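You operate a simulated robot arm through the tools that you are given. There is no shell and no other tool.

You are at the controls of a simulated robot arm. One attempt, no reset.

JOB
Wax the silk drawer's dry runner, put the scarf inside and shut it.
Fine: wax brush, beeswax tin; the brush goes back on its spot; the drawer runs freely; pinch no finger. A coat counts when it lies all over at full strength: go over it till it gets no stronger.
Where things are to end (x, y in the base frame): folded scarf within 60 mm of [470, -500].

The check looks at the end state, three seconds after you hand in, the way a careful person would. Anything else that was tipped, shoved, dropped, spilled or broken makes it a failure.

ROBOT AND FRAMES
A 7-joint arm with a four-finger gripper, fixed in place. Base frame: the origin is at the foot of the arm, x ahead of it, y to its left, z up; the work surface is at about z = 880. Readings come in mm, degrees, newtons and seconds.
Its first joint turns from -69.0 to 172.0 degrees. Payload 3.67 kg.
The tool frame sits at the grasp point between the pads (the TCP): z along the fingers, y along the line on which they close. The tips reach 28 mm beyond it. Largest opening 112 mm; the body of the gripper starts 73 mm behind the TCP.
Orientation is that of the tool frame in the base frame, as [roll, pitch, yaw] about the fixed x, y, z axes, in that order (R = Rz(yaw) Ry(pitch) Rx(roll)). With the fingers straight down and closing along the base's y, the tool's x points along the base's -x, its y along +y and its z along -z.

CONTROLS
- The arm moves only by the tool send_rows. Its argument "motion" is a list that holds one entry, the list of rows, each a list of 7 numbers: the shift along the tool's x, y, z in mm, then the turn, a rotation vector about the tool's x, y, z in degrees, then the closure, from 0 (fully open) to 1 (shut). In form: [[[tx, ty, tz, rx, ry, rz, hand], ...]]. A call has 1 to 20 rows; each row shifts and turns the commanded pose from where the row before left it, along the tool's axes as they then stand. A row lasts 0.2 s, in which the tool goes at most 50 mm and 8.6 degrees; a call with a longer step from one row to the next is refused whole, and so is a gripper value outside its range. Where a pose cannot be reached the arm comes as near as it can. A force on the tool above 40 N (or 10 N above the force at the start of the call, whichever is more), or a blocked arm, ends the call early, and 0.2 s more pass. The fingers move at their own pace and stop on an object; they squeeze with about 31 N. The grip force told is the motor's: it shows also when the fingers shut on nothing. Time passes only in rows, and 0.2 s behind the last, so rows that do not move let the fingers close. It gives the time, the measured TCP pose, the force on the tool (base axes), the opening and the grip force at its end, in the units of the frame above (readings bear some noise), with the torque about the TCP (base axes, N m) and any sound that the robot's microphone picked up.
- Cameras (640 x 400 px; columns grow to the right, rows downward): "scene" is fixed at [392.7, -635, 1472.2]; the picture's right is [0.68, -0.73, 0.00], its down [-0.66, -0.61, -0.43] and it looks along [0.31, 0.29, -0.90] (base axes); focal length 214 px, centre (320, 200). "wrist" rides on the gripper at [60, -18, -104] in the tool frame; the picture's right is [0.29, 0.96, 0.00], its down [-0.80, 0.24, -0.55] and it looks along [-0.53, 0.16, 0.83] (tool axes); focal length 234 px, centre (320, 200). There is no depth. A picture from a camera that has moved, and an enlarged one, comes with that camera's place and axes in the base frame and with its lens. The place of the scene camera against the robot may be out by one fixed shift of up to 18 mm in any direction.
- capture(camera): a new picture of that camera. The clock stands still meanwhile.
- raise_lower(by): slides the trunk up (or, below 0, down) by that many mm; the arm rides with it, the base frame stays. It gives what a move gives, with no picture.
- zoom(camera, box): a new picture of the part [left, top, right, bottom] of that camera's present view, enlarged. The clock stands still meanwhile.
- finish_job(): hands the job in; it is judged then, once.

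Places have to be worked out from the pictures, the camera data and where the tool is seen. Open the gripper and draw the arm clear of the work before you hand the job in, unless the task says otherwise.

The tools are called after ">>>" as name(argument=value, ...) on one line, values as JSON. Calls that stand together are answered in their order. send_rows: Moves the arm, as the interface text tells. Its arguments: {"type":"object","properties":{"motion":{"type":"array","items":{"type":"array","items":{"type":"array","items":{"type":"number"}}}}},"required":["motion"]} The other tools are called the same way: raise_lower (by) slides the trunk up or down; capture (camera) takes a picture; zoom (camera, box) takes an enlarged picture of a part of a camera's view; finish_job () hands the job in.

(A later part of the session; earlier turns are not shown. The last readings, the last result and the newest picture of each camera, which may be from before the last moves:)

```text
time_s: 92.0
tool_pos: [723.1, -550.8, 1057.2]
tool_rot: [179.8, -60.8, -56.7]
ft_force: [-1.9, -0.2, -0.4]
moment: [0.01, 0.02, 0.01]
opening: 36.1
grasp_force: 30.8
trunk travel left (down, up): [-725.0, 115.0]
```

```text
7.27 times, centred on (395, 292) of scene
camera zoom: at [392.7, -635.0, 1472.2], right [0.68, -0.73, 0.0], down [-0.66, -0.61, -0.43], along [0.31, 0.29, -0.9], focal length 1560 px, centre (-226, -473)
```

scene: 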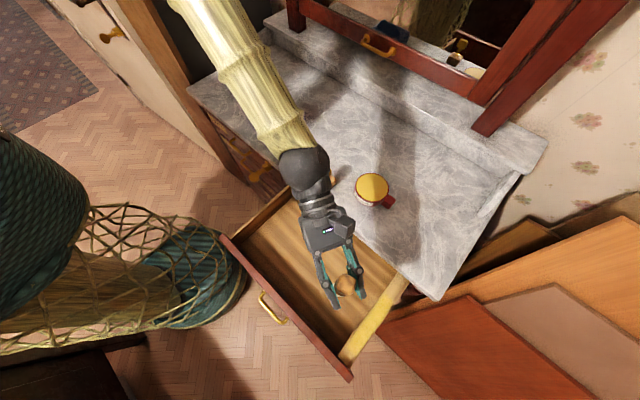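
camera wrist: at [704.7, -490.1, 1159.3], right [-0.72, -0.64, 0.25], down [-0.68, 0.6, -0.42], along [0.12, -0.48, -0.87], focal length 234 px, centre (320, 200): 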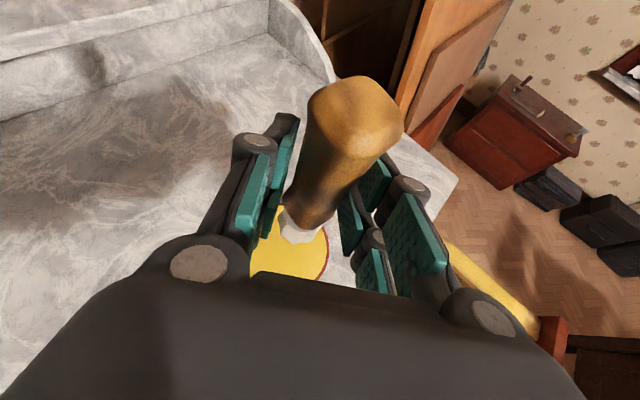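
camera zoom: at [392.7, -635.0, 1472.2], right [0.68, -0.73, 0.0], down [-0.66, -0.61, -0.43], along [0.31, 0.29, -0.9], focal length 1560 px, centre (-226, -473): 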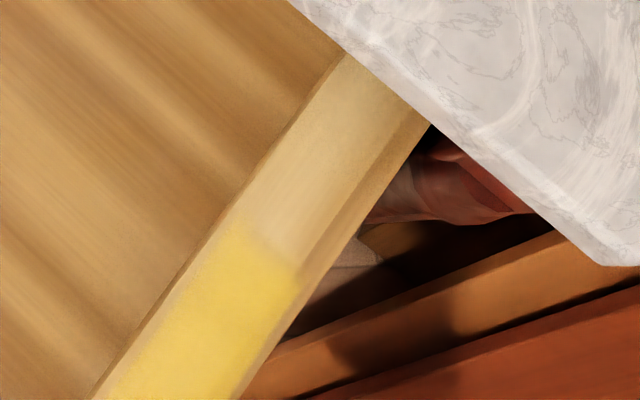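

The drawer is stationary. The coat's ends are straight across the slab at both ends, which suggests the runner's wax zone is that rectangle, and it just needs full strength. I'll recharge the brush: down 54 mm, then slow contact.

>>> send_rows(motion=[[[-15.3, 0, 8.5, 0, 0, 0, 1], [-15.3, 0, 8.5, 0, 0, 0, 1], [-10.5, 0, 5.8, 0, 0, 0, 1], [-6.1, 0, 3.4, 0, 0, 0, 1], [-1.75, 0, 0.97, 0, 0, 0, 1], [-1.75, 0, 0.97, 0, 0, 0, 1], [0, 0, 0, 0, 0, 0, 1]]])

>>> zoom(camera="wrist", box=[220, 180, 380, 290])

```text
time_s: 93.6
tool_pos: [723.1, -554.0, 999.3]
tool_rot: [179.8, -60.8, -56.7]
ft_force: [-1.0, -0.4, 0.7]
moment: [-0.02, 0.02, 0.03]
opening: 36.2
grasp_force: 31.3
trunk travel left (down, up): [-725.0, 115.0]
```

```text
3.64 times, centred on (300, 235) of wrist
camera zoom: at [703.7, -492.4, 1101.1], right [-0.72, -0.64, 0.25], down [-0.68, 0.6, -0.42], along [0.12, -0.48, -0.87], focal length 852 px, centre (393, 73)
```

zoom: 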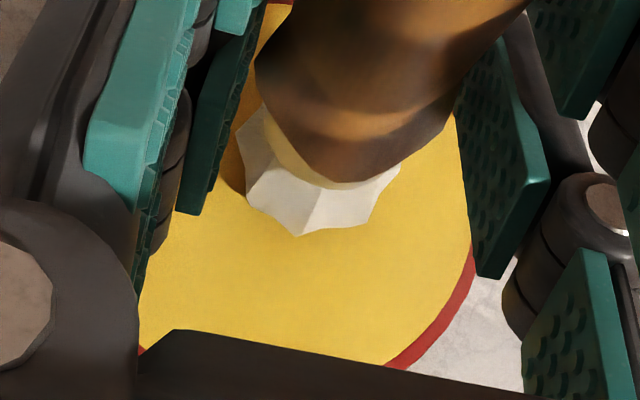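

>>> send_rows(motion=[[[-0.87, 0, 0.49, 0, 0, 0, 1], [-0.87, 0, 0.49, 0, 0, 0, 1], [-0.87, 0, 0.49, 0, 0, 0, 1], [-0.87, 0, 0.49, 0, 0, 0, 1], [0, 0, 0, 0, 0, 0, 1]]])

```text
time_s: 94.8
tool_pos: [723.0, -554.2, 994.9]
tool_rot: [179.8, -60.8, -56.6]
ft_force: [-1.2, -0.4, -0.4]
moment: [0.03, -0.01, 0.0]
opening: 36.2
grasp_force: 31.5
trunk travel left (down, up): [-725.0, 115.0]
```

Still above the wax; continuing in half-millimetre steps.

>>> send_rows(motion=[[[-0.44, 0, 0.24, 0, 0, 0, 1], [-0.44, 0, 0.24, 0, 0, 0, 1], [-0.44, 0, 0.24, 0, 0, 0, 1], [-0.44, 0, 0.24, 0, 0, 0, 1], [0, 0, 0, 0, 0, 0, 1]]])

```text
time_s: 96.0
tool_pos: [722.1, -552.2, 993.6]
tool_rot: [180.0, -60.9, -56.7]
ft_force: [1.0, -2.3, 11.7]
moment: [-0.08, -0.1, -0.01]
opening: 36.2
grasp_force: 31.3
trunk travel left (down, up): [-725.0, 115.0]
```

In contact at 11.7 N. I'll ease slightly, swirl gently within the tin, and lift.

>>> send_rows(motion=[[[0.3, 0, -0.17, 0, 0, 0, 1], [0, 3, 0, 0, 0, 0, 1], [0, 3, 0, 0, 0, 0, 1], [0, -3, 0, 0, 0, 0, 1], [0, -3, 0, 0, 0, 0, 1], [0, -3, 0, 0, 0, 0, 1], [0, -3, 0, 0, 0, 0, 1], [0, 3, 0, 0, 0, 0, 1], [0, 3, 0, 0, 0, 0, 1], [0, 0, 0, 0, 0, 0, 1], [4.37, 0, -2.43, 0, 0, 0, 1], [17.5, 0, -9.7, 0, 0, 0, 1], [17.5, 0, -9.7, 0, 0, 0, 1], [17.5, 0, -9.7, 0, 0, 0, 1], [0, 0, 0, 0, 0, 0, 1]]])

>>> zoom(camera="wrist", box=[220, 180, 380, 290])

>>> zoom(camera="scene", box=[300, 110, 440, 220])

```text
time_s: 99.2
tool_pos: [722.0, -552.8, 1057.7]
tool_rot: [179.6, -60.7, -56.6]
ft_force: [0.0, -0.3, -1.2]
moment: [-0.03, 0.01, 0.07]
opening: 36.2
grasp_force: 31.2
trunk travel left (down, up): [-725.0, 115.0]
```

```text
3.64 times, centred on (300, 235) of wrist
camera zoom: at [702.9, -491.5, 1159.8], right [-0.72, -0.64, 0.25], down [-0.68, 0.6, -0.42], along [0.12, -0.48, -0.87], focal length 852 px, centre (393, 73)
```

zoom: 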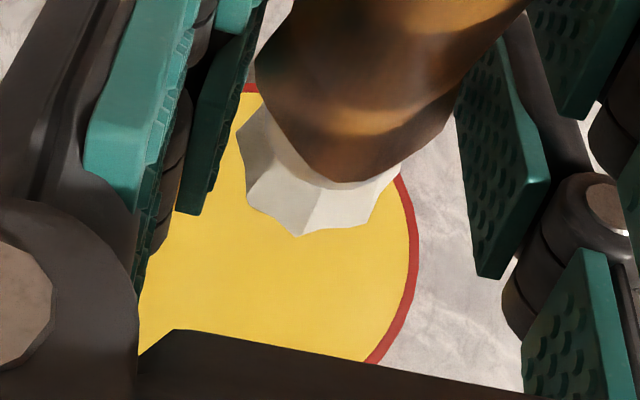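

```text
3.64 times, centred on (370, 165) of scene
camera zoom: at [392.7, -635.0, 1472.2], right [0.68, -0.73, 0.0], down [-0.66, -0.61, -0.43], along [0.31, 0.29, -0.9], focal length 780 px, centre (138, 327)
```

zoom: 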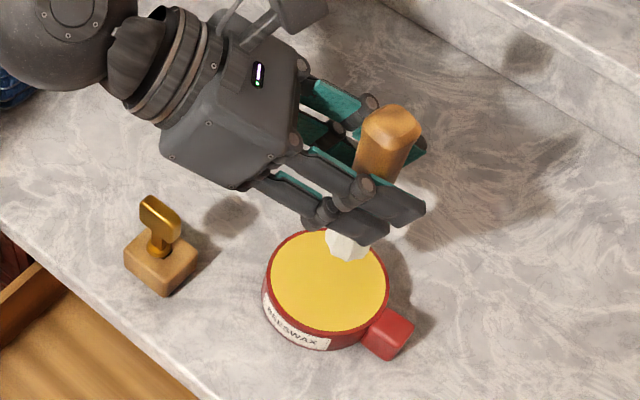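

The brush is recharged and the tin undisturbed. I'll return to the runner, turn back to yaw −116° and hover over the front of the coated zone.

>>> send_rows(motion=[[[-5.8, 39.75, -6.3, 0, 0, 0, 1], [-5.8, 39.75, -6.3, 0, 0, 0, 1], [-5.8, 39.75, -6.3, 0, 0, 0, 1], [-5.8, 39.75, -6.3, 0, 0, 0, 1], [-5.8, 39.75, -6.3, 0, 0, 0, 1], [-5.8, 39.75, -6.3, 0, 0, 0, 1], [-5.8, 39.75, -6.3, 0, 0, 0, 1], [-5.8, 39.75, -6.3, 0, 0, 0, 1], [0, 0, 0, -6.55, 0, 3.65, 1], [0, 0, 0, -6.55, 0, 3.65, 1], [0, 0, 0, -6.55, 0, 3.65, 1], [0, 0, 0, -6.55, 0, 3.65, 1], [0, 0, 0, -6.55, 0, 3.65, 1], [0, 0, 0, -6.55, 0, 3.65, 1], [0, 0, 0, -6.55, 0, 3.65, 1], [0, 0, 0, -6.55, 0, 3.65, 1], [0, 0, 0, 0, 0, 0, 1]]])

>>> capture(camera="wrist")

>>> zoom(camera="scene", box=[335, 255, 425, 375])

```text
time_s: 102.8
tool_pos: [420.3, -672.0, 1043.3]
tool_rot: [179.8, -61.0, -116.7]
ft_force: [-0.1, 0.3, -1.0]
moment: [-0.03, 0.05, -0.02]
opening: 36.1
grasp_force: 31.0
trunk travel left (down, up): [-725.0, 115.0]
```

```text
taken
camera wrist: at [463.6, -625.7, 1145.3], right [-0.92, 0.31, 0.25], down [0.18, 0.89, -0.43], along [-0.36, -0.35, -0.87], focal length 234 px, centre (320, 200)
```

wrist: 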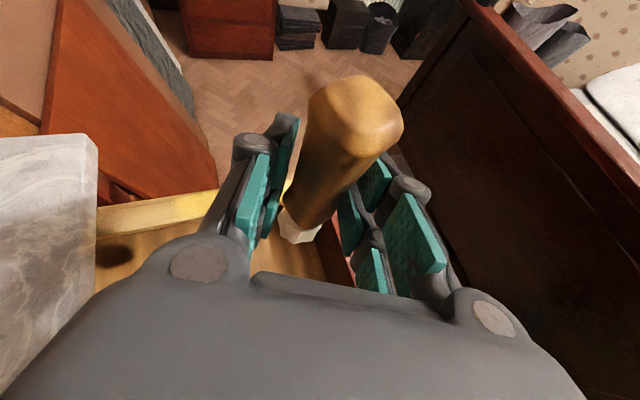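

```text
3.33 times, centred on (380, 315) of scene
camera zoom: at [392.7, -635.0, 1472.2], right [0.68, -0.73, 0.0], down [-0.66, -0.61, -0.43], along [0.31, 0.29, -0.9], focal length 715 px, centre (120, -183)
```

zoom: 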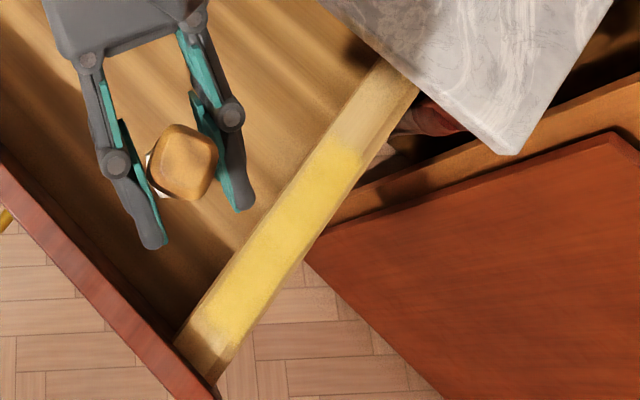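

The coat looks even over its rectangle. To test whether the zone goes further, I'll take the freshly charged brush to x ≈ 545, just past the far boundary, and brush across there.

>>> send_rows(motion=[[[-20.6, -31.5, 19.8, 0, 0, 0, 1], [-20.6, -31.5, 19.8, 0, 0, 0, 1], [-20.6, -31.5, 19.8, 0, 0, 0, 1], [-20.6, -31.5, 19.8, 0, 0, 0, 1], [-20.6, -31.5, 19.8, 0, 0, 0, 1], [-3.5, 0, 1.95, 0, 0, 0, 1], [-2.62, 0, 1.46, 0, 0, 0, 1], [-1.75, 0, 0.97, 0, 0, 0, 1], [0, 0, 0, 0, 0, 0, 1]]])

>>> zoom(camera="wrist", box=[180, 190, 400, 310])

>>> zoom(camera="scene", box=[360, 240, 430, 320])

```text
time_s: 104.8
tool_pos: [541.5, -775.9, 893.9]
tool_rot: [179.8, -60.9, -116.6]
ft_force: [-0.8, 1.7, 1.3]
moment: [0.11, 0.0, 0.0]
opening: 36.4
grasp_force: 31.2
trunk travel left (down, up): [-725.0, 115.0]
```

```text
2.91 times, centred on (290, 250) of wrist
camera zoom: at [586.2, -729.6, 997.3], right [-0.92, 0.31, 0.25], down [0.18, 0.89, -0.43], along [-0.36, -0.35, -0.87], focal length 681 px, centre (407, 54)
```

zoom: 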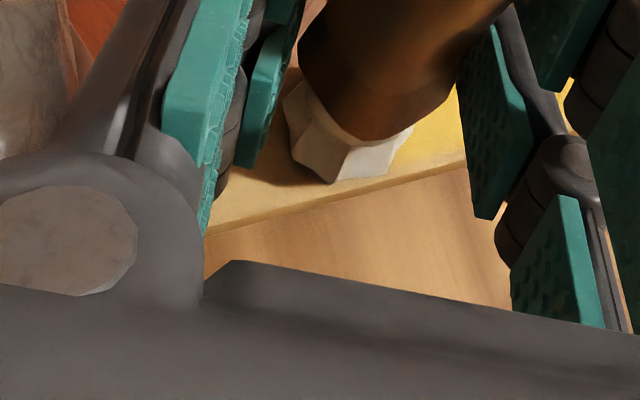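

```text
5.00 times, centred on (395, 280) of scene
camera zoom: at [392.7, -635.0, 1472.2], right [0.68, -0.73, 0.0], down [-0.66, -0.61, -0.43], along [0.31, 0.29, -0.9], focal length 1072 px, centre (-55, -200)
```

zoom: 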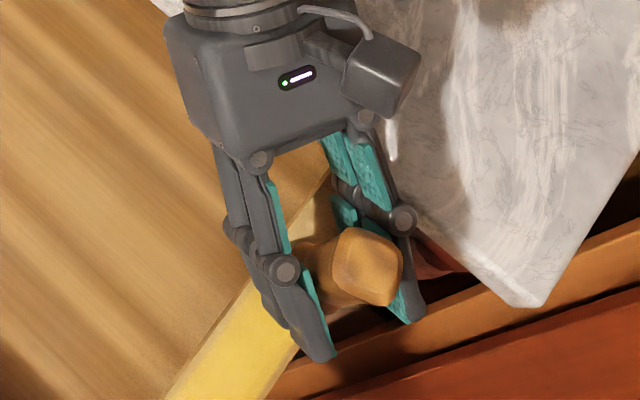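

Just touching here. I'll press 0.3 mm and brush across four times.

>>> send_rows(motion=[[[-0.26, 0, 0.15, 0, 0, 0, 1], [2.61, -2.69, 4.69, 0, 0, 0, 1], [2.61, -2.69, 4.69, 0, 0, 0, 1], [2.61, -2.69, 4.69, 0, 0, 0, 1], [-2.61, 2.69, -4.69, 0, 0, 0, 1], [-2.61, 2.69, -4.69, 0, 0, 0, 1], [-2.61, 2.69, -4.69, 0, 0, 0, 1], [2.61, -2.69, 4.69, 0, 0, 0, 1], [2.61, -2.69, 4.69, 0, 0, 0, 1], [2.61, -2.69, 4.69, 0, 0, 0, 1], [-2.61, 2.69, -4.69, 0, 0, 0, 1], [-2.61, 2.69, -4.69, 0, 0, 0, 1], [-2.61, 2.69, -4.69, 0, 0, 0, 1], [0, 0, 0, 0, 0, 0, 1]]])

>>> zoom(camera="wrist", box=[180, 190, 400, 310])

>>> zoom(camera="scene", box=[335, 255, 425, 375])

```text
time_s: 107.8
tool_pos: [542.9, -774.5, 894.9]
tool_rot: [179.6, -60.9, -116.5]
ft_force: [-0.2, 1.2, 3.0]
moment: [0.15, 0.02, 0.02]
opening: 36.4
grasp_force: 31.0
trunk travel left (down, up): [-725.0, 115.0]
```

```text
2.91 times, centred on (290, 250) of wrist
camera zoom: at [587.0, -728.2, 997.1], right [-0.92, 0.31, 0.25], down [0.18, 0.89, -0.43], along [-0.36, -0.35, -0.87], focal length 681 px, centre (407, 54)
```

zoom: 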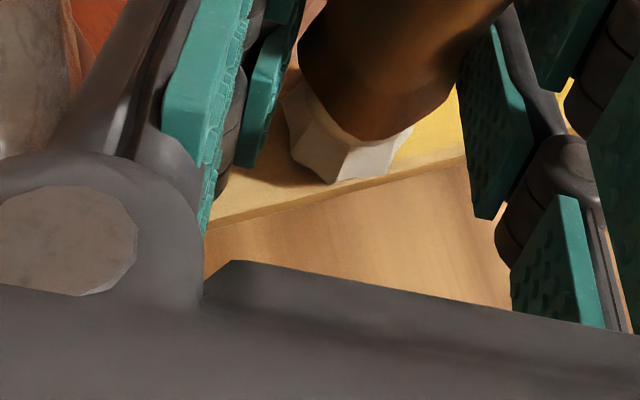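

```text
3.33 times, centred on (380, 315) of scene
camera zoom: at [392.7, -635.0, 1472.2], right [0.68, -0.73, 0.0], down [-0.66, -0.61, -0.43], along [0.31, 0.29, -0.9], focal length 715 px, centre (120, -183)
```

zoom: 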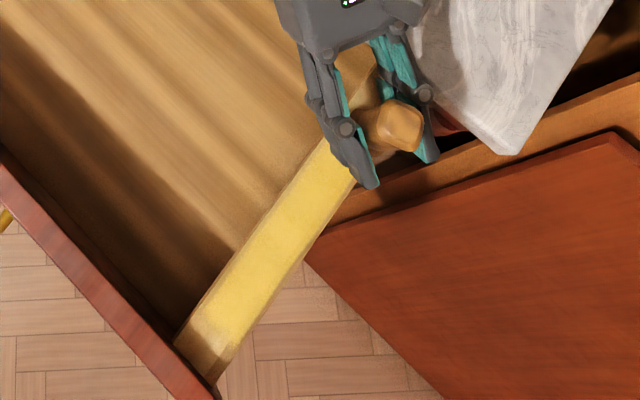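

The drawer stayed put with cross strokes. I'll lift and shift 70 mm toward the front to see whether that spot took wax.

>>> send_rows(motion=[[[8.74, 0, -4.86, 0, 0, 0, 1], [8.74, 0, -4.86, 0, 0, 0, 1], [7.6, 31.3, 13.7, 0, 0, 0, 1], [7.6, 31.3, 13.7, 0, 0, 0, 1], [0, 0, 0, 0, 0, 0, 1]]])

>>> zoom(camera="scene", box=[370, 265, 420, 320])

>>> capture(camera="wrist")

```text
time_s: 109.0
tool_pos: [473.2, -776.1, 914.6]
tool_rot: [179.7, -60.9, -116.5]
ft_force: [-0.2, 0.2, -0.6]
moment: [0.0, 0.0, 0.03]
opening: 36.1
grasp_force: 30.8
trunk travel left (down, up): [-725.0, 115.0]
```

```text
7.27 times, centred on (395, 292) of scene
camera zoom: at [392.7, -635.0, 1472.2], right [0.68, -0.73, 0.0], down [-0.66, -0.61, -0.43], along [0.31, 0.29, -0.9], focal length 1560 px, centre (-226, -473)
```

zoom: 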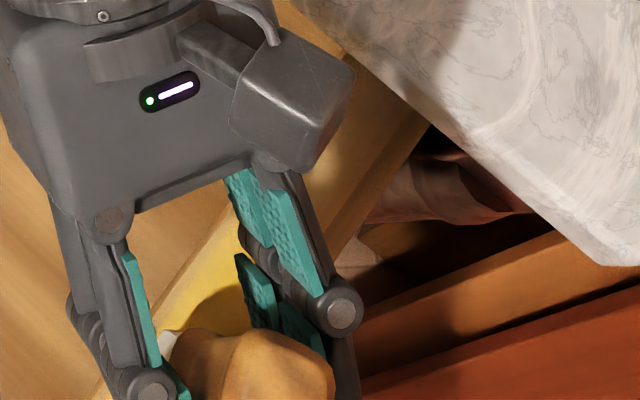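

```text
taken
camera wrist: at [517.9, -728.9, 1017.4], right [-0.92, 0.31, 0.25], down [0.18, 0.89, -0.43], along [-0.36, -0.35, -0.87], focal length 234 px, centre (320, 200)
```

wrist: 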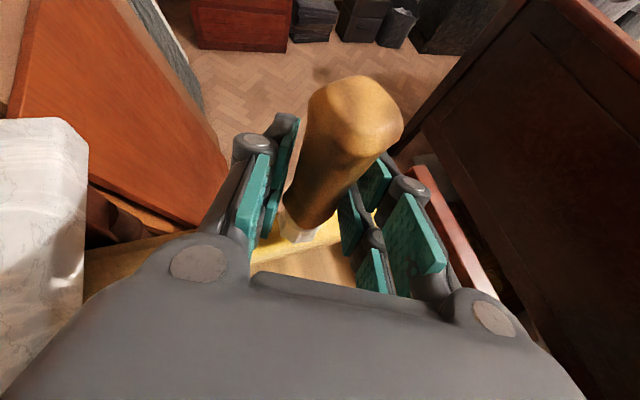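

The gripper still blocks the view. I'll shift another 80 mm toward the front.

>>> send_rows(motion=[[[8.7, 35.8, 15.7, 0, 0, 0, 1], [8.7, 35.8, 15.7, 0, 0, 0, 1], [0, 0, 0, 0, 0, 0, 1]]])

>>> zoom(camera="scene", box=[370, 265, 420, 320])

>>> zoom(camera="wrist", box=[0, 180, 320, 360])

```text
time_s: 109.8
tool_pos: [391.8, -775.2, 914.2]
tool_rot: [179.7, -60.9, -116.5]
ft_force: [-0.7, 0.0, 0.0]
moment: [0.0, 0.02, 0.01]
opening: 36.4
grasp_force: 31.2
trunk travel left (down, up): [-725.0, 115.0]
```

```text
7.27 times, centred on (395, 292) of scene
camera zoom: at [392.7, -635.0, 1472.2], right [0.68, -0.73, 0.0], down [-0.66, -0.61, -0.43], along [0.31, 0.29, -0.9], focal length 1560 px, centre (-226, -473)
```

zoom: 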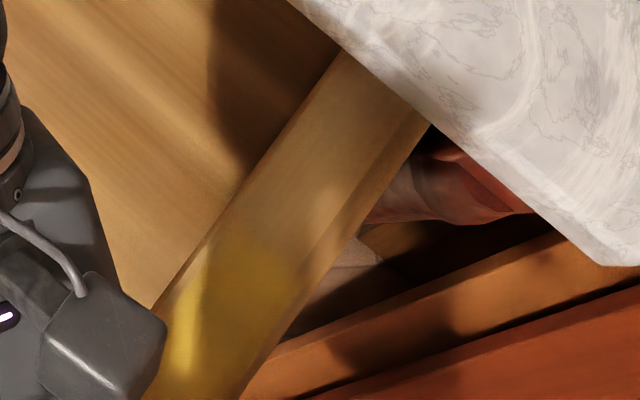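

```text
2.00 times, centred on (160, 270) of wrist
camera zoom: at [435.8, -728.1, 1017.9], right [-0.92, 0.31, 0.25], down [0.18, 0.89, -0.43], along [-0.36, -0.35, -0.87], focal length 468 px, centre (640, 60)
```

zoom: 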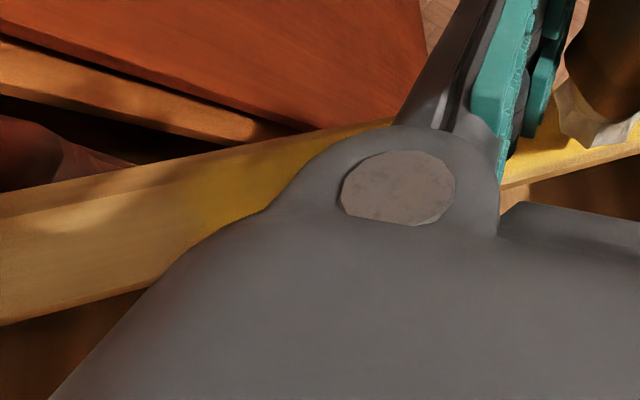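

The far boundary is unchanged even after fresh crossings, which confirms the wax zone ends there. Now I'll go over the whole zone (x 363–533) with a fine zigzag across the width so the drawer isn't dragged, starting at the front.

>>> send_rows(motion=[[[6.1, 25, 11, 0, 0, 0, 1], [-8.74, 0, 4.86, 0, 0, 0, 1], [-6.1, 0, 3.4, 0, 0, 0, 1], [-2.2, 0, 1.2, 0, 0, 0, 1], [-0.7, 0, 0.39, 0, 0, 0, 1], [0, 0, 0, 0, 0, 0, 1]]])

>>> zoom(camera="wrist", box=[220, 190, 400, 310])

```text
time_s: 111.2
tool_pos: [363.7, -775.6, 895.5]
tool_rot: [179.7, -61.0, -116.6]
ft_force: [-0.1, 0.6, 1.1]
moment: [0.0, 0.0, -0.03]
opening: 36.3
grasp_force: 31.4
trunk travel left (down, up): [-725.0, 115.0]
```

```text
3.33 times, centred on (310, 250) of wrist
camera zoom: at [409.0, -728.4, 997.4], right [-0.92, 0.31, 0.25], down [0.18, 0.89, -0.43], along [-0.36, -0.35, -0.87], focal length 781 px, centre (353, 33)
```

zoom: 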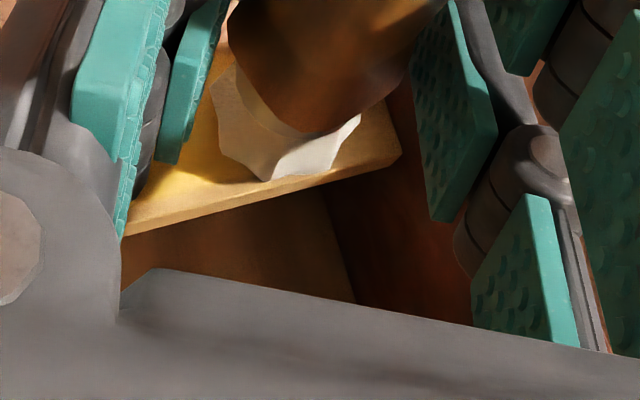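

About touching. I'll lower in 0.4 mm steps until there is a clear light contact.

>>> send_rows(motion=[[[-0.35, 0, 0.19, 0, 0, 0, 1], [-0.35, 0, 0.19, 0, 0, 0, 1], [0, 0, 0, 0, 0, 0, 1]]])

```text
time_s: 112.0
tool_pos: [365.5, -775.2, 894.2]
tool_rot: [179.9, -60.9, -116.6]
ft_force: [0.5, -1.7, 7.4]
moment: [-0.04, -0.03, -0.03]
opening: 36.3
grasp_force: 30.5
trunk travel left (down, up): [-725.0, 115.0]
```

7.4 N — good. Starting the zigzag: strokes of 19 mm across, 6 mm forward each.

>>> send_rows(motion=[[[3.49, -6.94, 6.25, 0, 0, 0, 1], [3.49, -6.94, 6.25, 0, 0, 0, 1], [-4.77, 1.57, -8.59, 0, 0, 0, 1], [-4.77, 1.57, -8.59, 0, 0, 0, 1], [3.49, -6.94, 6.25, 0, 0, 0, 1], [3.49, -6.94, 6.25, 0, 0, 0, 1], [-4.77, 1.57, -8.59, 0, 0, 0, 1], [-4.77, 1.57, -8.59, 0, 0, 0, 1], [3.49, -6.94, 6.25, 0, 0, 0, 1], [3.49, -6.94, 6.25, 0, 0, 0, 1], [-4.77, 1.57, -8.59, 0, 0, 0, 1], [-4.77, 1.57, -8.59, 0, 0, 0, 1], [0, 0, 0, 0, 0, 0, 1]]])

>>> zoom(camera="scene", box=[335, 255, 425, 375])

>>> zoom(camera="wrist", box=[220, 190, 400, 310])

```text
time_s: 114.8
tool_pos: [401.6, -774.1, 895.1]
tool_rot: [179.8, -60.9, -116.4]
ft_force: [0.3, 0.1, 4.9]
moment: [0.06, -0.04, 0.02]
opening: 36.1
grasp_force: 30.7
trunk travel left (down, up): [-725.0, 115.0]
```

```text
3.33 times, centred on (380, 315) of scene
camera zoom: at [392.7, -635.0, 1472.2], right [0.68, -0.73, 0.0], down [-0.66, -0.61, -0.43], along [0.31, 0.29, -0.9], focal length 715 px, centre (120, -183)
```

zoom: 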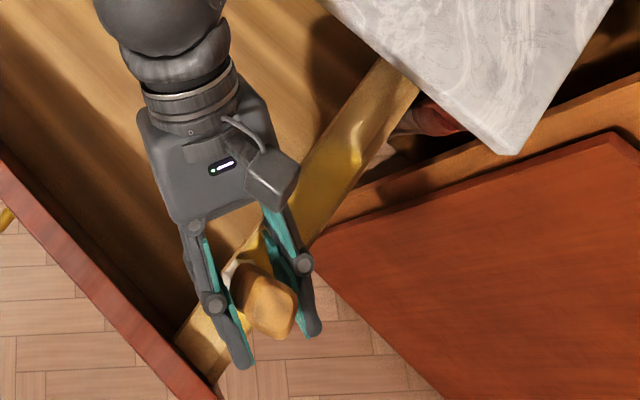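

```text
3.33 times, centred on (310, 250) of wrist
camera zoom: at [445.7, -727.2, 997.1], right [-0.92, 0.31, 0.25], down [0.18, 0.89, -0.43], along [-0.36, -0.35, -0.87], focal length 781 px, centre (353, 33)
```

zoom: 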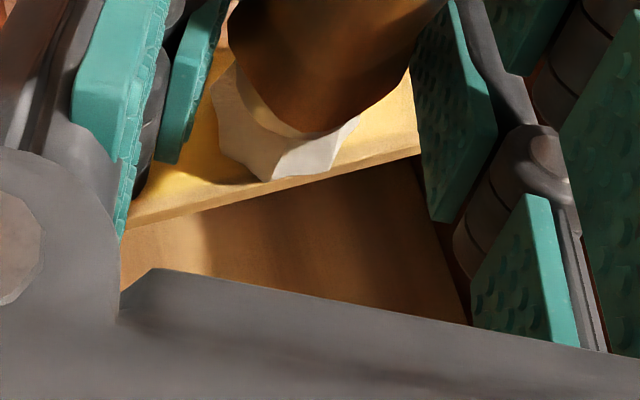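

The drawer hasn't moved and pressure is steady at about 5 N. Continuing the zigzag.

>>> send_rows(motion=[[[3.48, -6.94, 6.25, 0, 0, 0, 1], [3.48, -6.94, 6.25, 0, 0, 0, 1], [-4.78, 1.57, -8.59, 0, 0, 0, 1], [-4.78, 1.57, -8.59, 0, 0, 0, 1], [3.48, -6.94, 6.25, 0, 0, 0, 1], [3.48, -6.94, 6.25, 0, 0, 0, 1], [-4.78, 1.57, -8.59, 0, 0, 0, 1], [-4.78, 1.57, -8.59, 0, 0, 0, 1], [3.48, -6.94, 6.25, 0, 0, 0, 1], [3.48, -6.94, 6.25, 0, 0, 0, 1], [-4.78, 1.57, -8.59, 0, 0, 0, 1], [-4.78, 1.57, -8.59, 0, 0, 0, 1], [3.48, -6.94, 6.25, 0, 0, 0, 1], [3.48, -6.94, 6.25, 0, 0, 0, 1], [-4.78, 1.57, -8.59, 0, 0, 0, 1], [-4.78, 1.57, -8.59, 0, 0, 0, 1], [0, 0, 0, 0, 0, 0, 1]]])

>>> zoom(camera="scene", box=[335, 255, 425, 375])

```text
time_s: 118.4
tool_pos: [449.5, -775.1, 894.4]
tool_rot: [179.9, -61.0, -116.6]
ft_force: [-0.5, -2.3, 9.0]
moment: [-0.18, -0.08, 0.0]
opening: 36.2
grasp_force: 30.4
trunk travel left (down, up): [-725.0, 115.0]
```

```text
3.33 times, centred on (380, 315) of scene
camera zoom: at [392.7, -635.0, 1472.2], right [0.68, -0.73, 0.0], down [-0.66, -0.61, -0.43], along [0.31, 0.29, -0.9], focal length 715 px, centre (120, -183)
```

zoom: 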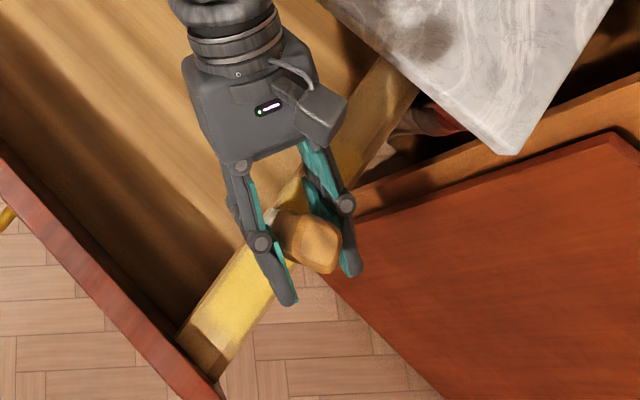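

Still steady at 9 N with the drawer still. I'll ease 0.15 mm and continue.

>>> send_rows(motion=[[[0.13, 0, -0.07, 0, 0, 0, 1], [3.48, -6.94, 6.25, 0, 0, 0, 1], [3.48, -6.94, 6.25, 0, 0, 0, 1], [-4.78, 1.57, -8.59, 0, 0, 0, 1], [-4.78, 1.57, -8.59, 0, 0, 0, 1], [3.48, -6.94, 6.25, 0, 0, 0, 1], [3.48, -6.94, 6.25, 0, 0, 0, 1], [-4.78, 1.57, -8.59, 0, 0, 0, 1], [-4.78, 1.57, -8.59, 0, 0, 0, 1], [3.48, -6.94, 6.25, 0, 0, 0, 1], [3.48, -6.94, 6.25, 0, 0, 0, 1], [-4.78, 1.57, -8.59, 0, 0, 0, 1], [-4.78, 1.57, -8.59, 0, 0, 0, 1], [3.48, -6.94, 6.25, 0, 0, 0, 1], [3.48, -6.94, 6.25, 0, 0, 0, 1], [-4.78, 1.57, -8.59, 0, 0, 0, 1], [-4.78, 1.57, -8.59, 0, 0, 0, 1], [0, 0, 0, 0, 0, 0, 1]]])

>>> zoom(camera="scene", box=[335, 255, 425, 375])

```text
time_s: 122.2
tool_pos: [497.8, -774.4, 894.0]
tool_rot: [179.8, -60.9, -116.6]
ft_force: [0.5, -1.2, 5.3]
moment: [-0.01, -0.05, -0.01]
opening: 36.2
grasp_force: 31.0
trunk travel left (down, up): [-725.0, 115.0]
```

```text
3.33 times, centred on (380, 315) of scene
camera zoom: at [392.7, -635.0, 1472.2], right [0.68, -0.73, 0.0], down [-0.66, -0.61, -0.43], along [0.31, 0.29, -0.9], focal length 715 px, centre (120, -183)
```

zoom: 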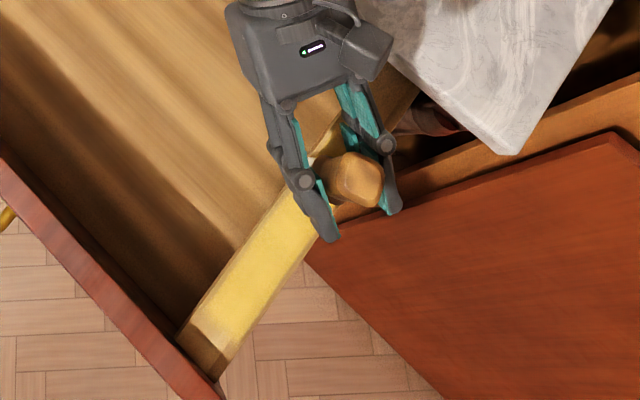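

Uniform so far. Continuing to the far end of the zone (x ≈ 540).

>>> send_rows(motion=[[[3.48, -6.94, 6.25, 0, 0, 0, 1], [3.48, -6.94, 6.25, 0, 0, 0, 1], [-4.78, 1.57, -8.59, 0, 0, 0, 1], [-4.78, 1.57, -8.59, 0, 0, 0, 1], [3.48, -6.94, 6.25, 0, 0, 0, 1], [3.48, -6.94, 6.25, 0, 0, 0, 1], [-4.78, 1.57, -8.59, 0, 0, 0, 1], [-4.78, 1.57, -8.59, 0, 0, 0, 1], [3.48, -6.94, 6.25, 0, 0, 0, 1], [3.48, -6.94, 6.25, 0, 0, 0, 1], [-4.78, 1.57, -8.59, 0, 0, 0, 1], [-4.78, 1.57, -8.59, 0, 0, 0, 1], [3.48, -6.94, 6.25, 0, 0, 0, 1], [3.48, -6.94, 6.25, 0, 0, 0, 1], [0, 0, 0, 0, 0, 0, 1]]])

>>> zoom(camera="scene", box=[335, 255, 425, 375])

```text
time_s: 125.4
tool_pos: [538.5, -793.8, 894.6]
tool_rot: [179.6, -60.9, -116.5]
ft_force: [0.5, -0.4, -0.5]
moment: [-0.01, -0.03, 0.01]
opening: 36.5
grasp_force: 31.4
trunk travel left (down, up): [-725.0, 115.0]
```

```text
3.33 times, centred on (380, 315) of scene
camera zoom: at [392.7, -635.0, 1472.2], right [0.68, -0.73, 0.0], down [-0.66, -0.61, -0.43], along [0.31, 0.29, -0.9], focal length 715 px, centre (120, -183)
```

zoom: 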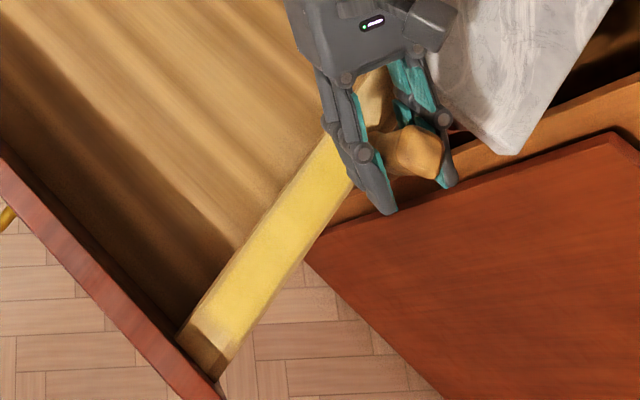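

Contact was lost at the end. I'll lower half a millimetre, check the force, and zigzag back over the far part.

>>> send_rows(motion=[[[-0.35, 0, 0.19, 0, 0, 0, 1], [-0.26, 0, 0.15, 0, 0, 0, 1], [0, 0, 0, 0, 0, 0, 1]]])

```text
time_s: 126.2
tool_pos: [538.1, -793.2, 893.8]
tool_rot: [179.7, -60.9, -116.7]
ft_force: [0.1, -0.5, 2.3]
moment: [0.0, -0.02, -0.01]
opening: 36.2
grasp_force: 31.0
trunk travel left (down, up): [-725.0, 115.0]
```

>>> send_rows(motion=[[[-0.26, 0, 0.15, 0, 0, 0, 1], [-3.48, 6.94, -6.25, 0, 0, 0, 1], [-3.48, 6.94, -6.25, 0, 0, 0, 1], [4.78, -1.57, 8.59, 0, 0, 0, 1], [4.78, -1.57, 8.59, 0, 0, 0, 1], [-3.48, 6.94, -6.25, 0, 0, 0, 1], [-3.48, 6.94, -6.25, 0, 0, 0, 1], [4.78, -1.57, 8.59, 0, 0, 0, 1], [4.78, -1.57, 8.59, 0, 0, 0, 1], [-3.48, 6.94, -6.25, 0, 0, 0, 1], [-3.48, 6.94, -6.25, 0, 0, 0, 1], [4.78, -1.57, 8.59, 0, 0, 0, 1], [4.78, -1.57, 8.59, 0, 0, 0, 1], [0, 0, 0, 0, 0, 0, 1]]])

>>> zoom(camera="scene", box=[335, 255, 425, 375])

```text
time_s: 129.2
tool_pos: [501.5, -792.8, 893.6]
tool_rot: [179.6, -60.9, -116.6]
ft_force: [-0.1, 2.4, 4.5]
moment: [0.2, -0.01, -0.04]
opening: 36.1
grasp_force: 30.7
trunk travel left (down, up): [-725.0, 115.0]
```

```text
3.33 times, centred on (380, 315) of scene
camera zoom: at [392.7, -635.0, 1472.2], right [0.68, -0.73, 0.0], down [-0.66, -0.61, -0.43], along [0.31, 0.29, -0.9], focal length 715 px, centre (120, -183)
```

zoom: 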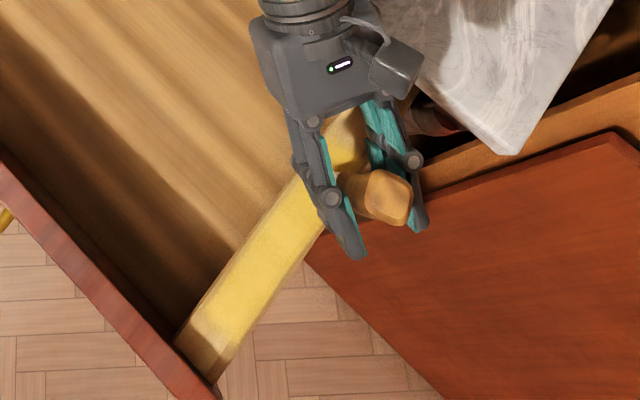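

4.5 N in contact. I'll continue zigzagging back to the front for the second full pass.

>>> send_rows(motion=[[[-3.49, 6.94, -6.25, 0, 0, 0, 1], [-3.49, 6.94, -6.25, 0, 0, 0, 1], [4.77, -1.57, 8.59, 0, 0, 0, 1], [4.77, -1.57, 8.59, 0, 0, 0, 1], [-3.49, 6.94, -6.25, 0, 0, 0, 1], [-3.49, 6.94, -6.25, 0, 0, 0, 1], [4.77, -1.57, 8.59, 0, 0, 0, 1], [4.77, -1.57, 8.59, 0, 0, 0, 1], [-3.49, 6.94, -6.25, 0, 0, 0, 1], [-3.49, 6.94, -6.25, 0, 0, 0, 1], [4.77, -1.57, 8.59, 0, 0, 0, 1], [4.77, -1.57, 8.59, 0, 0, 0, 1], [-3.49, 6.94, -6.25, 0, 0, 0, 1], [-3.49, 6.94, -6.25, 0, 0, 0, 1], [4.77, -1.57, 8.59, 0, 0, 0, 1], [4.77, -1.57, 8.59, 0, 0, 0, 1], [0, 0, 0, 0, 0, 0, 1]]])

>>> zoom(camera="scene", box=[335, 255, 425, 375])

```text
time_s: 132.8
tool_pos: [454.4, -793.3, 893.7]
tool_rot: [179.7, -61.0, -116.6]
ft_force: [0.1, 1.2, 4.0]
moment: [0.13, -0.01, 0.02]
opening: 36.2
grasp_force: 31.0
trunk travel left (down, up): [-725.0, 115.0]
```

```text
3.33 times, centred on (380, 315) of scene
camera zoom: at [392.7, -635.0, 1472.2], right [0.68, -0.73, 0.0], down [-0.66, -0.61, -0.43], along [0.31, 0.29, -0.9], focal length 715 px, centre (120, -183)
```

zoom: 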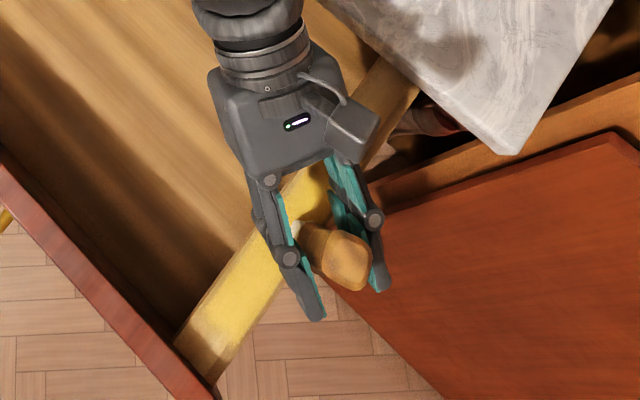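

Holding at 4 N with the drawer still. Continuing back.

>>> send_rows(motion=[[[-3.5, 6.94, -6.25, 0, 0, 0, 1], [-3.5, 6.94, -6.25, 0, 0, 0, 1], [4.76, -1.57, 8.59, 0, 0, 0, 1], [4.76, -1.57, 8.59, 0, 0, 0, 1], [-3.5, 6.94, -6.25, 0, 0, 0, 1], [-3.5, 6.94, -6.25, 0, 0, 0, 1], [4.76, -1.57, 8.59, 0, 0, 0, 1], [4.76, -1.57, 8.59, 0, 0, 0, 1], [-3.5, 6.94, -6.25, 0, 0, 0, 1], [-3.5, 6.94, -6.25, 0, 0, 0, 1], [4.76, -1.57, 8.59, 0, 0, 0, 1], [4.76, -1.57, 8.59, 0, 0, 0, 1], [-3.5, 6.94, -6.25, 0, 0, 0, 1], [-3.5, 6.94, -6.25, 0, 0, 0, 1], [4.76, -1.57, 8.59, 0, 0, 0, 1], [4.76, -1.57, 8.59, 0, 0, 0, 1], [0, 0, 0, 0, 0, 0, 1]]])

>>> zoom(camera="scene", box=[335, 255, 425, 375])

>>> zoom(camera="wrist", box=[220, 190, 400, 310])

```text
time_s: 136.4
tool_pos: [406.3, -793.7, 894.4]
tool_rot: [179.8, -61.0, -116.7]
ft_force: [-0.4, 1.1, 4.9]
moment: [0.13, -0.04, 0.01]
opening: 36.5
grasp_force: 30.7
trunk travel left (down, up): [-725.0, 115.0]
```

```text
3.33 times, centred on (380, 315) of scene
camera zoom: at [392.7, -635.0, 1472.2], right [0.68, -0.73, 0.0], down [-0.66, -0.61, -0.43], along [0.31, 0.29, -0.9], focal length 715 px, centre (120, -183)
```

zoom: 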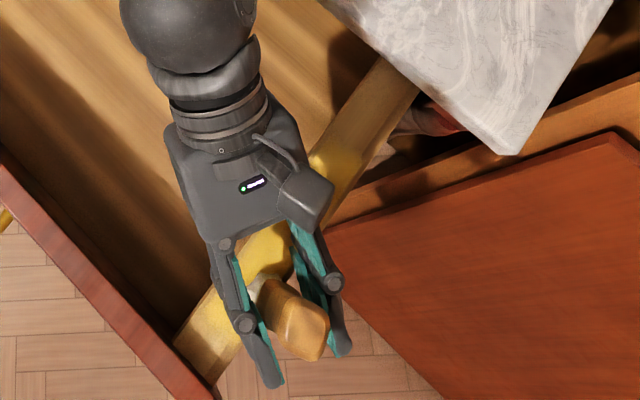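

```text
3.33 times, centred on (310, 250) of wrist
camera zoom: at [450.8, -747.6, 996.0], right [-0.92, 0.31, 0.25], down [0.18, 0.89, -0.43], along [-0.36, -0.35, -0.87], focal length 781 px, centre (353, 33)
```

zoom: 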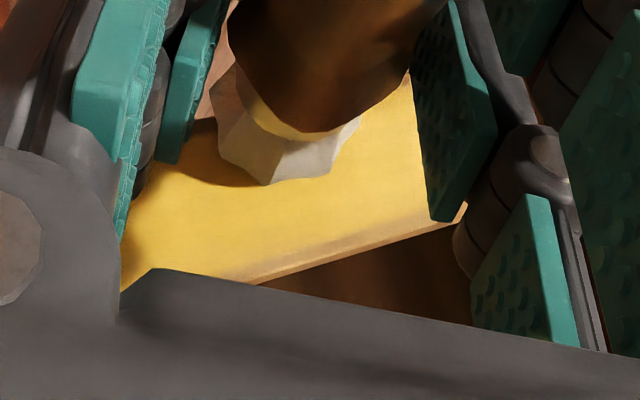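

The coat looks solid here. Continuing over the last 45 mm to the front boundary.

>>> send_rows(motion=[[[-3.5, 6.94, -6.25, 0, 0, 0, 1], [-3.5, 6.94, -6.25, 0, 0, 0, 1], [4.76, -1.57, 8.59, 0, 0, 0, 1], [4.76, -1.57, 8.59, 0, 0, 0, 1], [-3.5, 6.94, -6.25, 0, 0, 0, 1], [-3.5, 6.94, -6.25, 0, 0, 0, 1], [4.76, -1.57, 8.59, 0, 0, 0, 1], [4.76, -1.57, 8.59, 0, 0, 0, 1], [-3.5, 6.94, -6.25, 0, 0, 0, 1], [-3.5, 6.94, -6.25, 0, 0, 0, 1], [4.76, -1.57, 8.59, 0, 0, 0, 1], [4.76, -1.57, 8.59, 0, 0, 0, 1], [-3.5, 6.94, -6.25, 0, 0, 0, 1], [-3.5, 6.94, -6.25, 0, 0, 0, 1], [4.13, -4.25, 7.42, 0, 0, 0, 1], [4.13, -4.25, 7.42, 0, 0, 0, 1], [0, 0, 0, 0, 0, 0, 1]]])

>>> zoom(camera="wrist", box=[220, 190, 400, 310])

>>> zoom(camera="scene", box=[335, 255, 425, 375])

```text
time_s: 140.0
tool_pos: [365.6, -793.2, 893.9]
tool_rot: [179.8, -61.0, -116.6]
ft_force: [-0.8, 2.5, 7.4]
moment: [0.19, 0.07, 0.01]
opening: 36.5
grasp_force: 31.0
trunk travel left (down, up): [-725.0, 115.0]
```

```text
3.33 times, centred on (310, 250) of wrist
camera zoom: at [408.4, -746.8, 995.8], right [-0.92, 0.31, 0.25], down [0.18, 0.89, -0.43], along [-0.36, -0.35, -0.87], focal length 781 px, centre (353, 33)
```

zoom: 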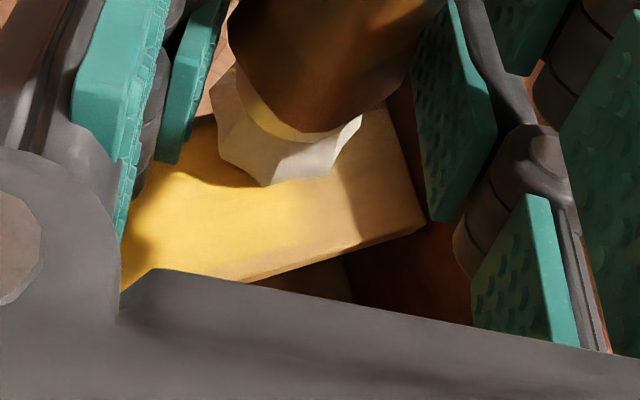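

```text
3.33 times, centred on (380, 315) of scene
camera zoom: at [392.7, -635.0, 1472.2], right [0.68, -0.73, 0.0], down [-0.66, -0.61, -0.43], along [0.31, 0.29, -0.9], focal length 715 px, centre (120, -183)
```

zoom: 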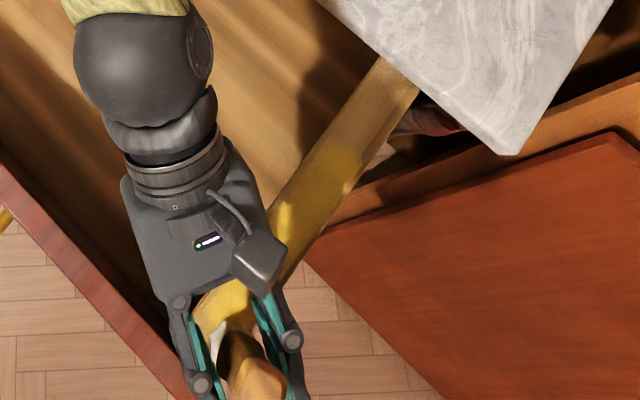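

Two fresh passes are done. I'll lift off toward the drawer interior and compare the coat with the earlier view.

>>> send_rows(motion=[[[8.74, 0, -4.86, 0, 0, 0, 1], [26.2, 0, -14.6, 0, 0, 0, 1], [26.2, 0, -14.6, 0, 0, 0, 1], [26.2, 0, -14.6, 0, 0, 0, 1], [0, 0, -45, 0, 0, 0, 1], [0, 0, -45, 0, 0, 0, 1], [0, 0, -45, 0, 0, 0, 1], [0, 0, -45, 0, 0, 0, 1], [0, 0, 0, 0, 0, 0, 1]]])

>>> zoom(camera="scene", box=[335, 320, 385, 375])

>>> zoom(camera="scene", box=[370, 265, 420, 320])

>>> zoom(camera="scene", box=[335, 255, 425, 375])

```text
time_s: 142.0
tool_pos: [437.4, -655.5, 1080.4]
tool_rot: [179.5, -60.8, -116.3]
ft_force: [0.1, -0.6, -0.6]
moment: [-0.01, -0.02, -0.04]
opening: 36.3
grasp_force: 30.4
trunk travel left (down, up): [-725.0, 115.0]
```

```text
7.27 times, centred on (360, 348) of scene
camera zoom: at [392.7, -635.0, 1472.2], right [0.68, -0.73, 0.0], down [-0.66, -0.61, -0.43], along [0.31, 0.29, -0.9], focal length 1560 px, centre (29, -873)
```

zoom: 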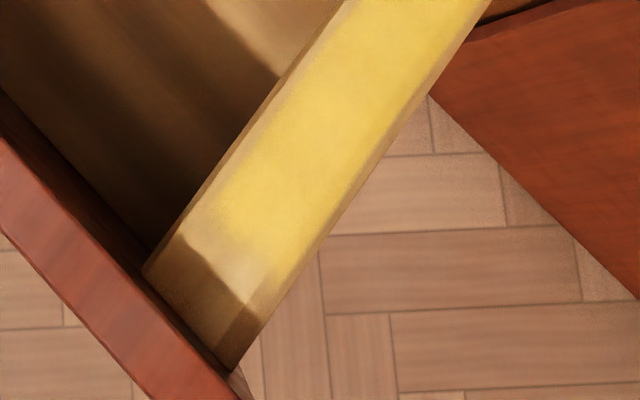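

```text
7.27 times, centred on (395, 292) of scene
camera zoom: at [392.7, -635.0, 1472.2], right [0.68, -0.73, 0.0], down [-0.66, -0.61, -0.43], along [0.31, 0.29, -0.9], focal length 1560 px, centre (-226, -473)
```

zoom: 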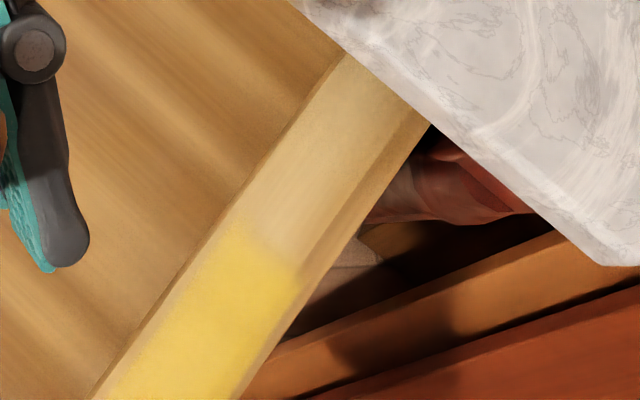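

```text
3.33 times, centred on (380, 315) of scene
camera zoom: at [392.7, -635.0, 1472.2], right [0.68, -0.73, 0.0], down [-0.66, -0.61, -0.43], along [0.31, 0.29, -0.9], focal length 715 px, centre (120, -183)
```

zoom: 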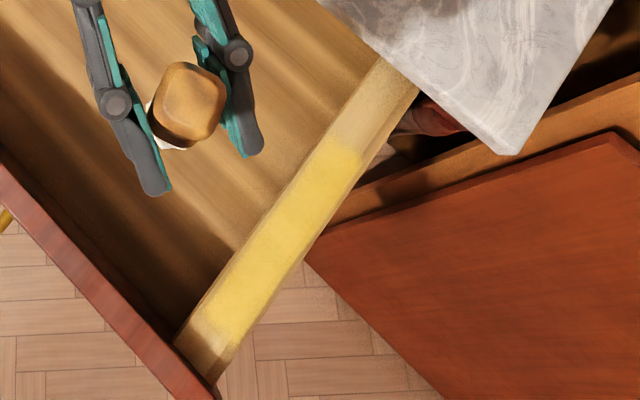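

The coat is identical to before the extra passes, so it is at full strength over its whole zone. Now the brush goes back: I'll turn to yaw −56° and carry it across the marble at height.

>>> send_rows(motion=[[[0, 0, 0, 6.55, 0, -3.65, 1], [0, 0, 0, 6.55, 0, -3.65, 1], [0, 0, 0, 6.55, 0, -3.65, 1], [0, 0, 0, 6.55, 0, -3.65, 1], [0, 0, 0, 6.55, 0, -3.65, 1], [0, 0, 0, 6.55, 0, -3.65, 1], [0, 0, 0, 6.55, 0, -3.65, 1], [0, 0, 0, 6.55, 0, -3.65, 1], [11.2, -36, 20.2, 0, 0, 0, 1], [11.2, -36, 20.2, 0, 0, 0, 1], [11.2, -36, 20.2, 0, 0, 0, 1], [11.2, -36, 20.2, 0, 0, 0, 1], [11.2, -36, 20.2, 0, 0, 0, 1], [11.2, -36, 20.2, 0, 0, 0, 1], [11.2, -36, 20.2, 0, 0, 0, 1], [11.2, -36, 20.2, 0, 0, 0, 1], [0, 0, 0, 6.55, 0, -3.65, 1], [0, 0, 0, 6.55, 0, -3.65, 1], [0, 0, 0, 0, 0, 0, 1]]])

>>> capture(camera="scene")

```text
time_s: 146.0
tool_pos: [779.5, -674.6, 1075.4]
tool_rot: [-177.0, -59.7, -48.7]
ft_force: [0.2, 0.8, 0.0]
moment: [-0.02, -0.02, -0.05]
opening: 36.2
grasp_force: 30.9
out of reach, approached as far as the arm can: row 3
trunk travel left (down, up): [-725.0, 115.0]
```

```text
taken
```

scene: 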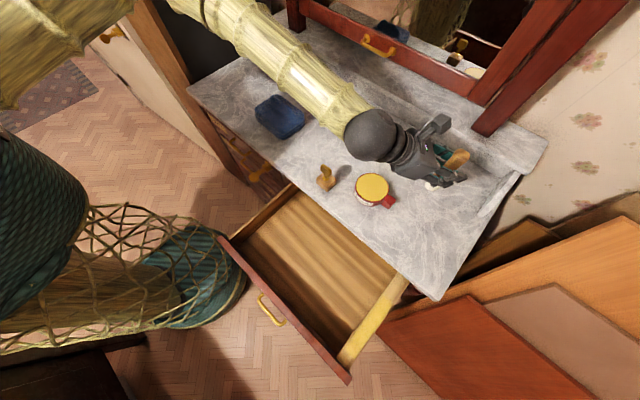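

One rotation step fell short, so the orientation drifted a few degrees. I'll correct it with a small rotation back to (180, −60.8, −41.6) and re-read.

>>> send_rows(motion=[[[0, 0, 0, 3.16, 1.0, -3.55, 1], [0, 0, 0, 0, 0, 0, 1]]])

```text
time_s: 146.6
tool_pos: [779.3, -675.2, 1074.2]
tool_rot: [-180.0, -60.8, -41.8]
ft_force: [-0.2, 0.3, -0.3]
moment: [0.01, -0.01, 0.0]
opening: 36.8
grasp_force: 31.2
trunk travel left (down, up): [-725.0, 115.0]
```

Orientation restored. Moving to above the brush's spot.

>>> send_rows(motion=[[[13.4, -3.65, 31.9, 0, 0, 0, 1], [13.4, -3.65, 31.9, 0, 0, 0, 1], [13.4, -3.65, 31.9, 0, 0, 0, 1], [13.4, -3.65, 31.9, 0, 0, 0, 1], [0, 0, 0, 0, 0, 0, 1]]])

>>> capture(camera="wrist")

>>> zoom(camera="scene", box=[400, 120, 520, 220])

```text
time_s: 147.8
tool_pos: [890.4, -755.0, 1060.4]
tool_rot: [179.9, -60.8, -41.8]
ft_force: [-0.2, -0.4, -0.2]
moment: [0.0, 0.02, -0.01]
opening: 36.1
grasp_force: 30.9
trunk travel left (down, up): [-725.0, 115.0]
```

```text
taken
camera wrist: at [855.9, -700.8, 1162.4], right [-0.53, -0.81, 0.25], down [-0.81, 0.4, -0.43], along [0.24, -0.43, -0.87], focal length 234 px, centre (320, 200)
```

wrist: 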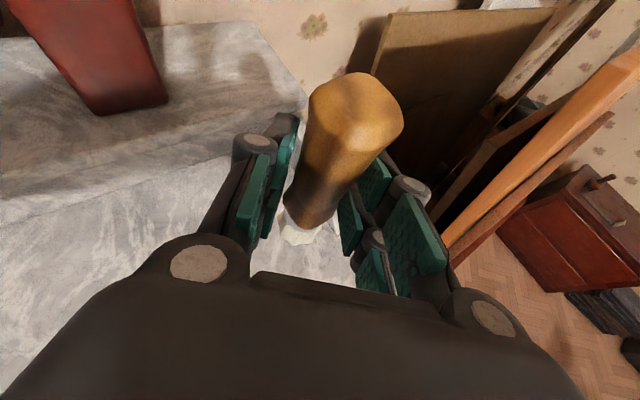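

```text
4.00 times, centred on (460, 170) of scene
camera zoom: at [392.7, -635.0, 1472.2], right [0.68, -0.73, 0.0], down [-0.66, -0.61, -0.43], along [0.31, 0.29, -0.9], focal length 858 px, centre (-240, 320)
```

zoom: 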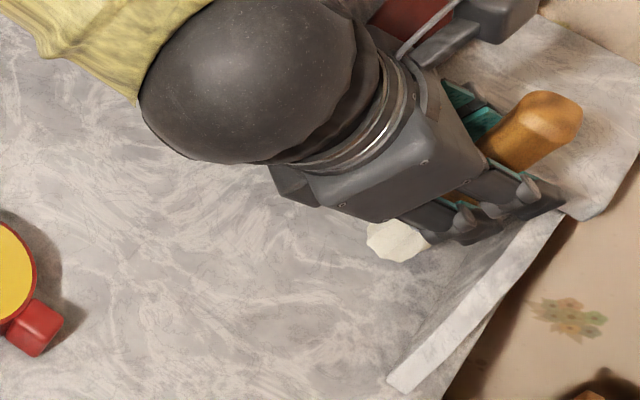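

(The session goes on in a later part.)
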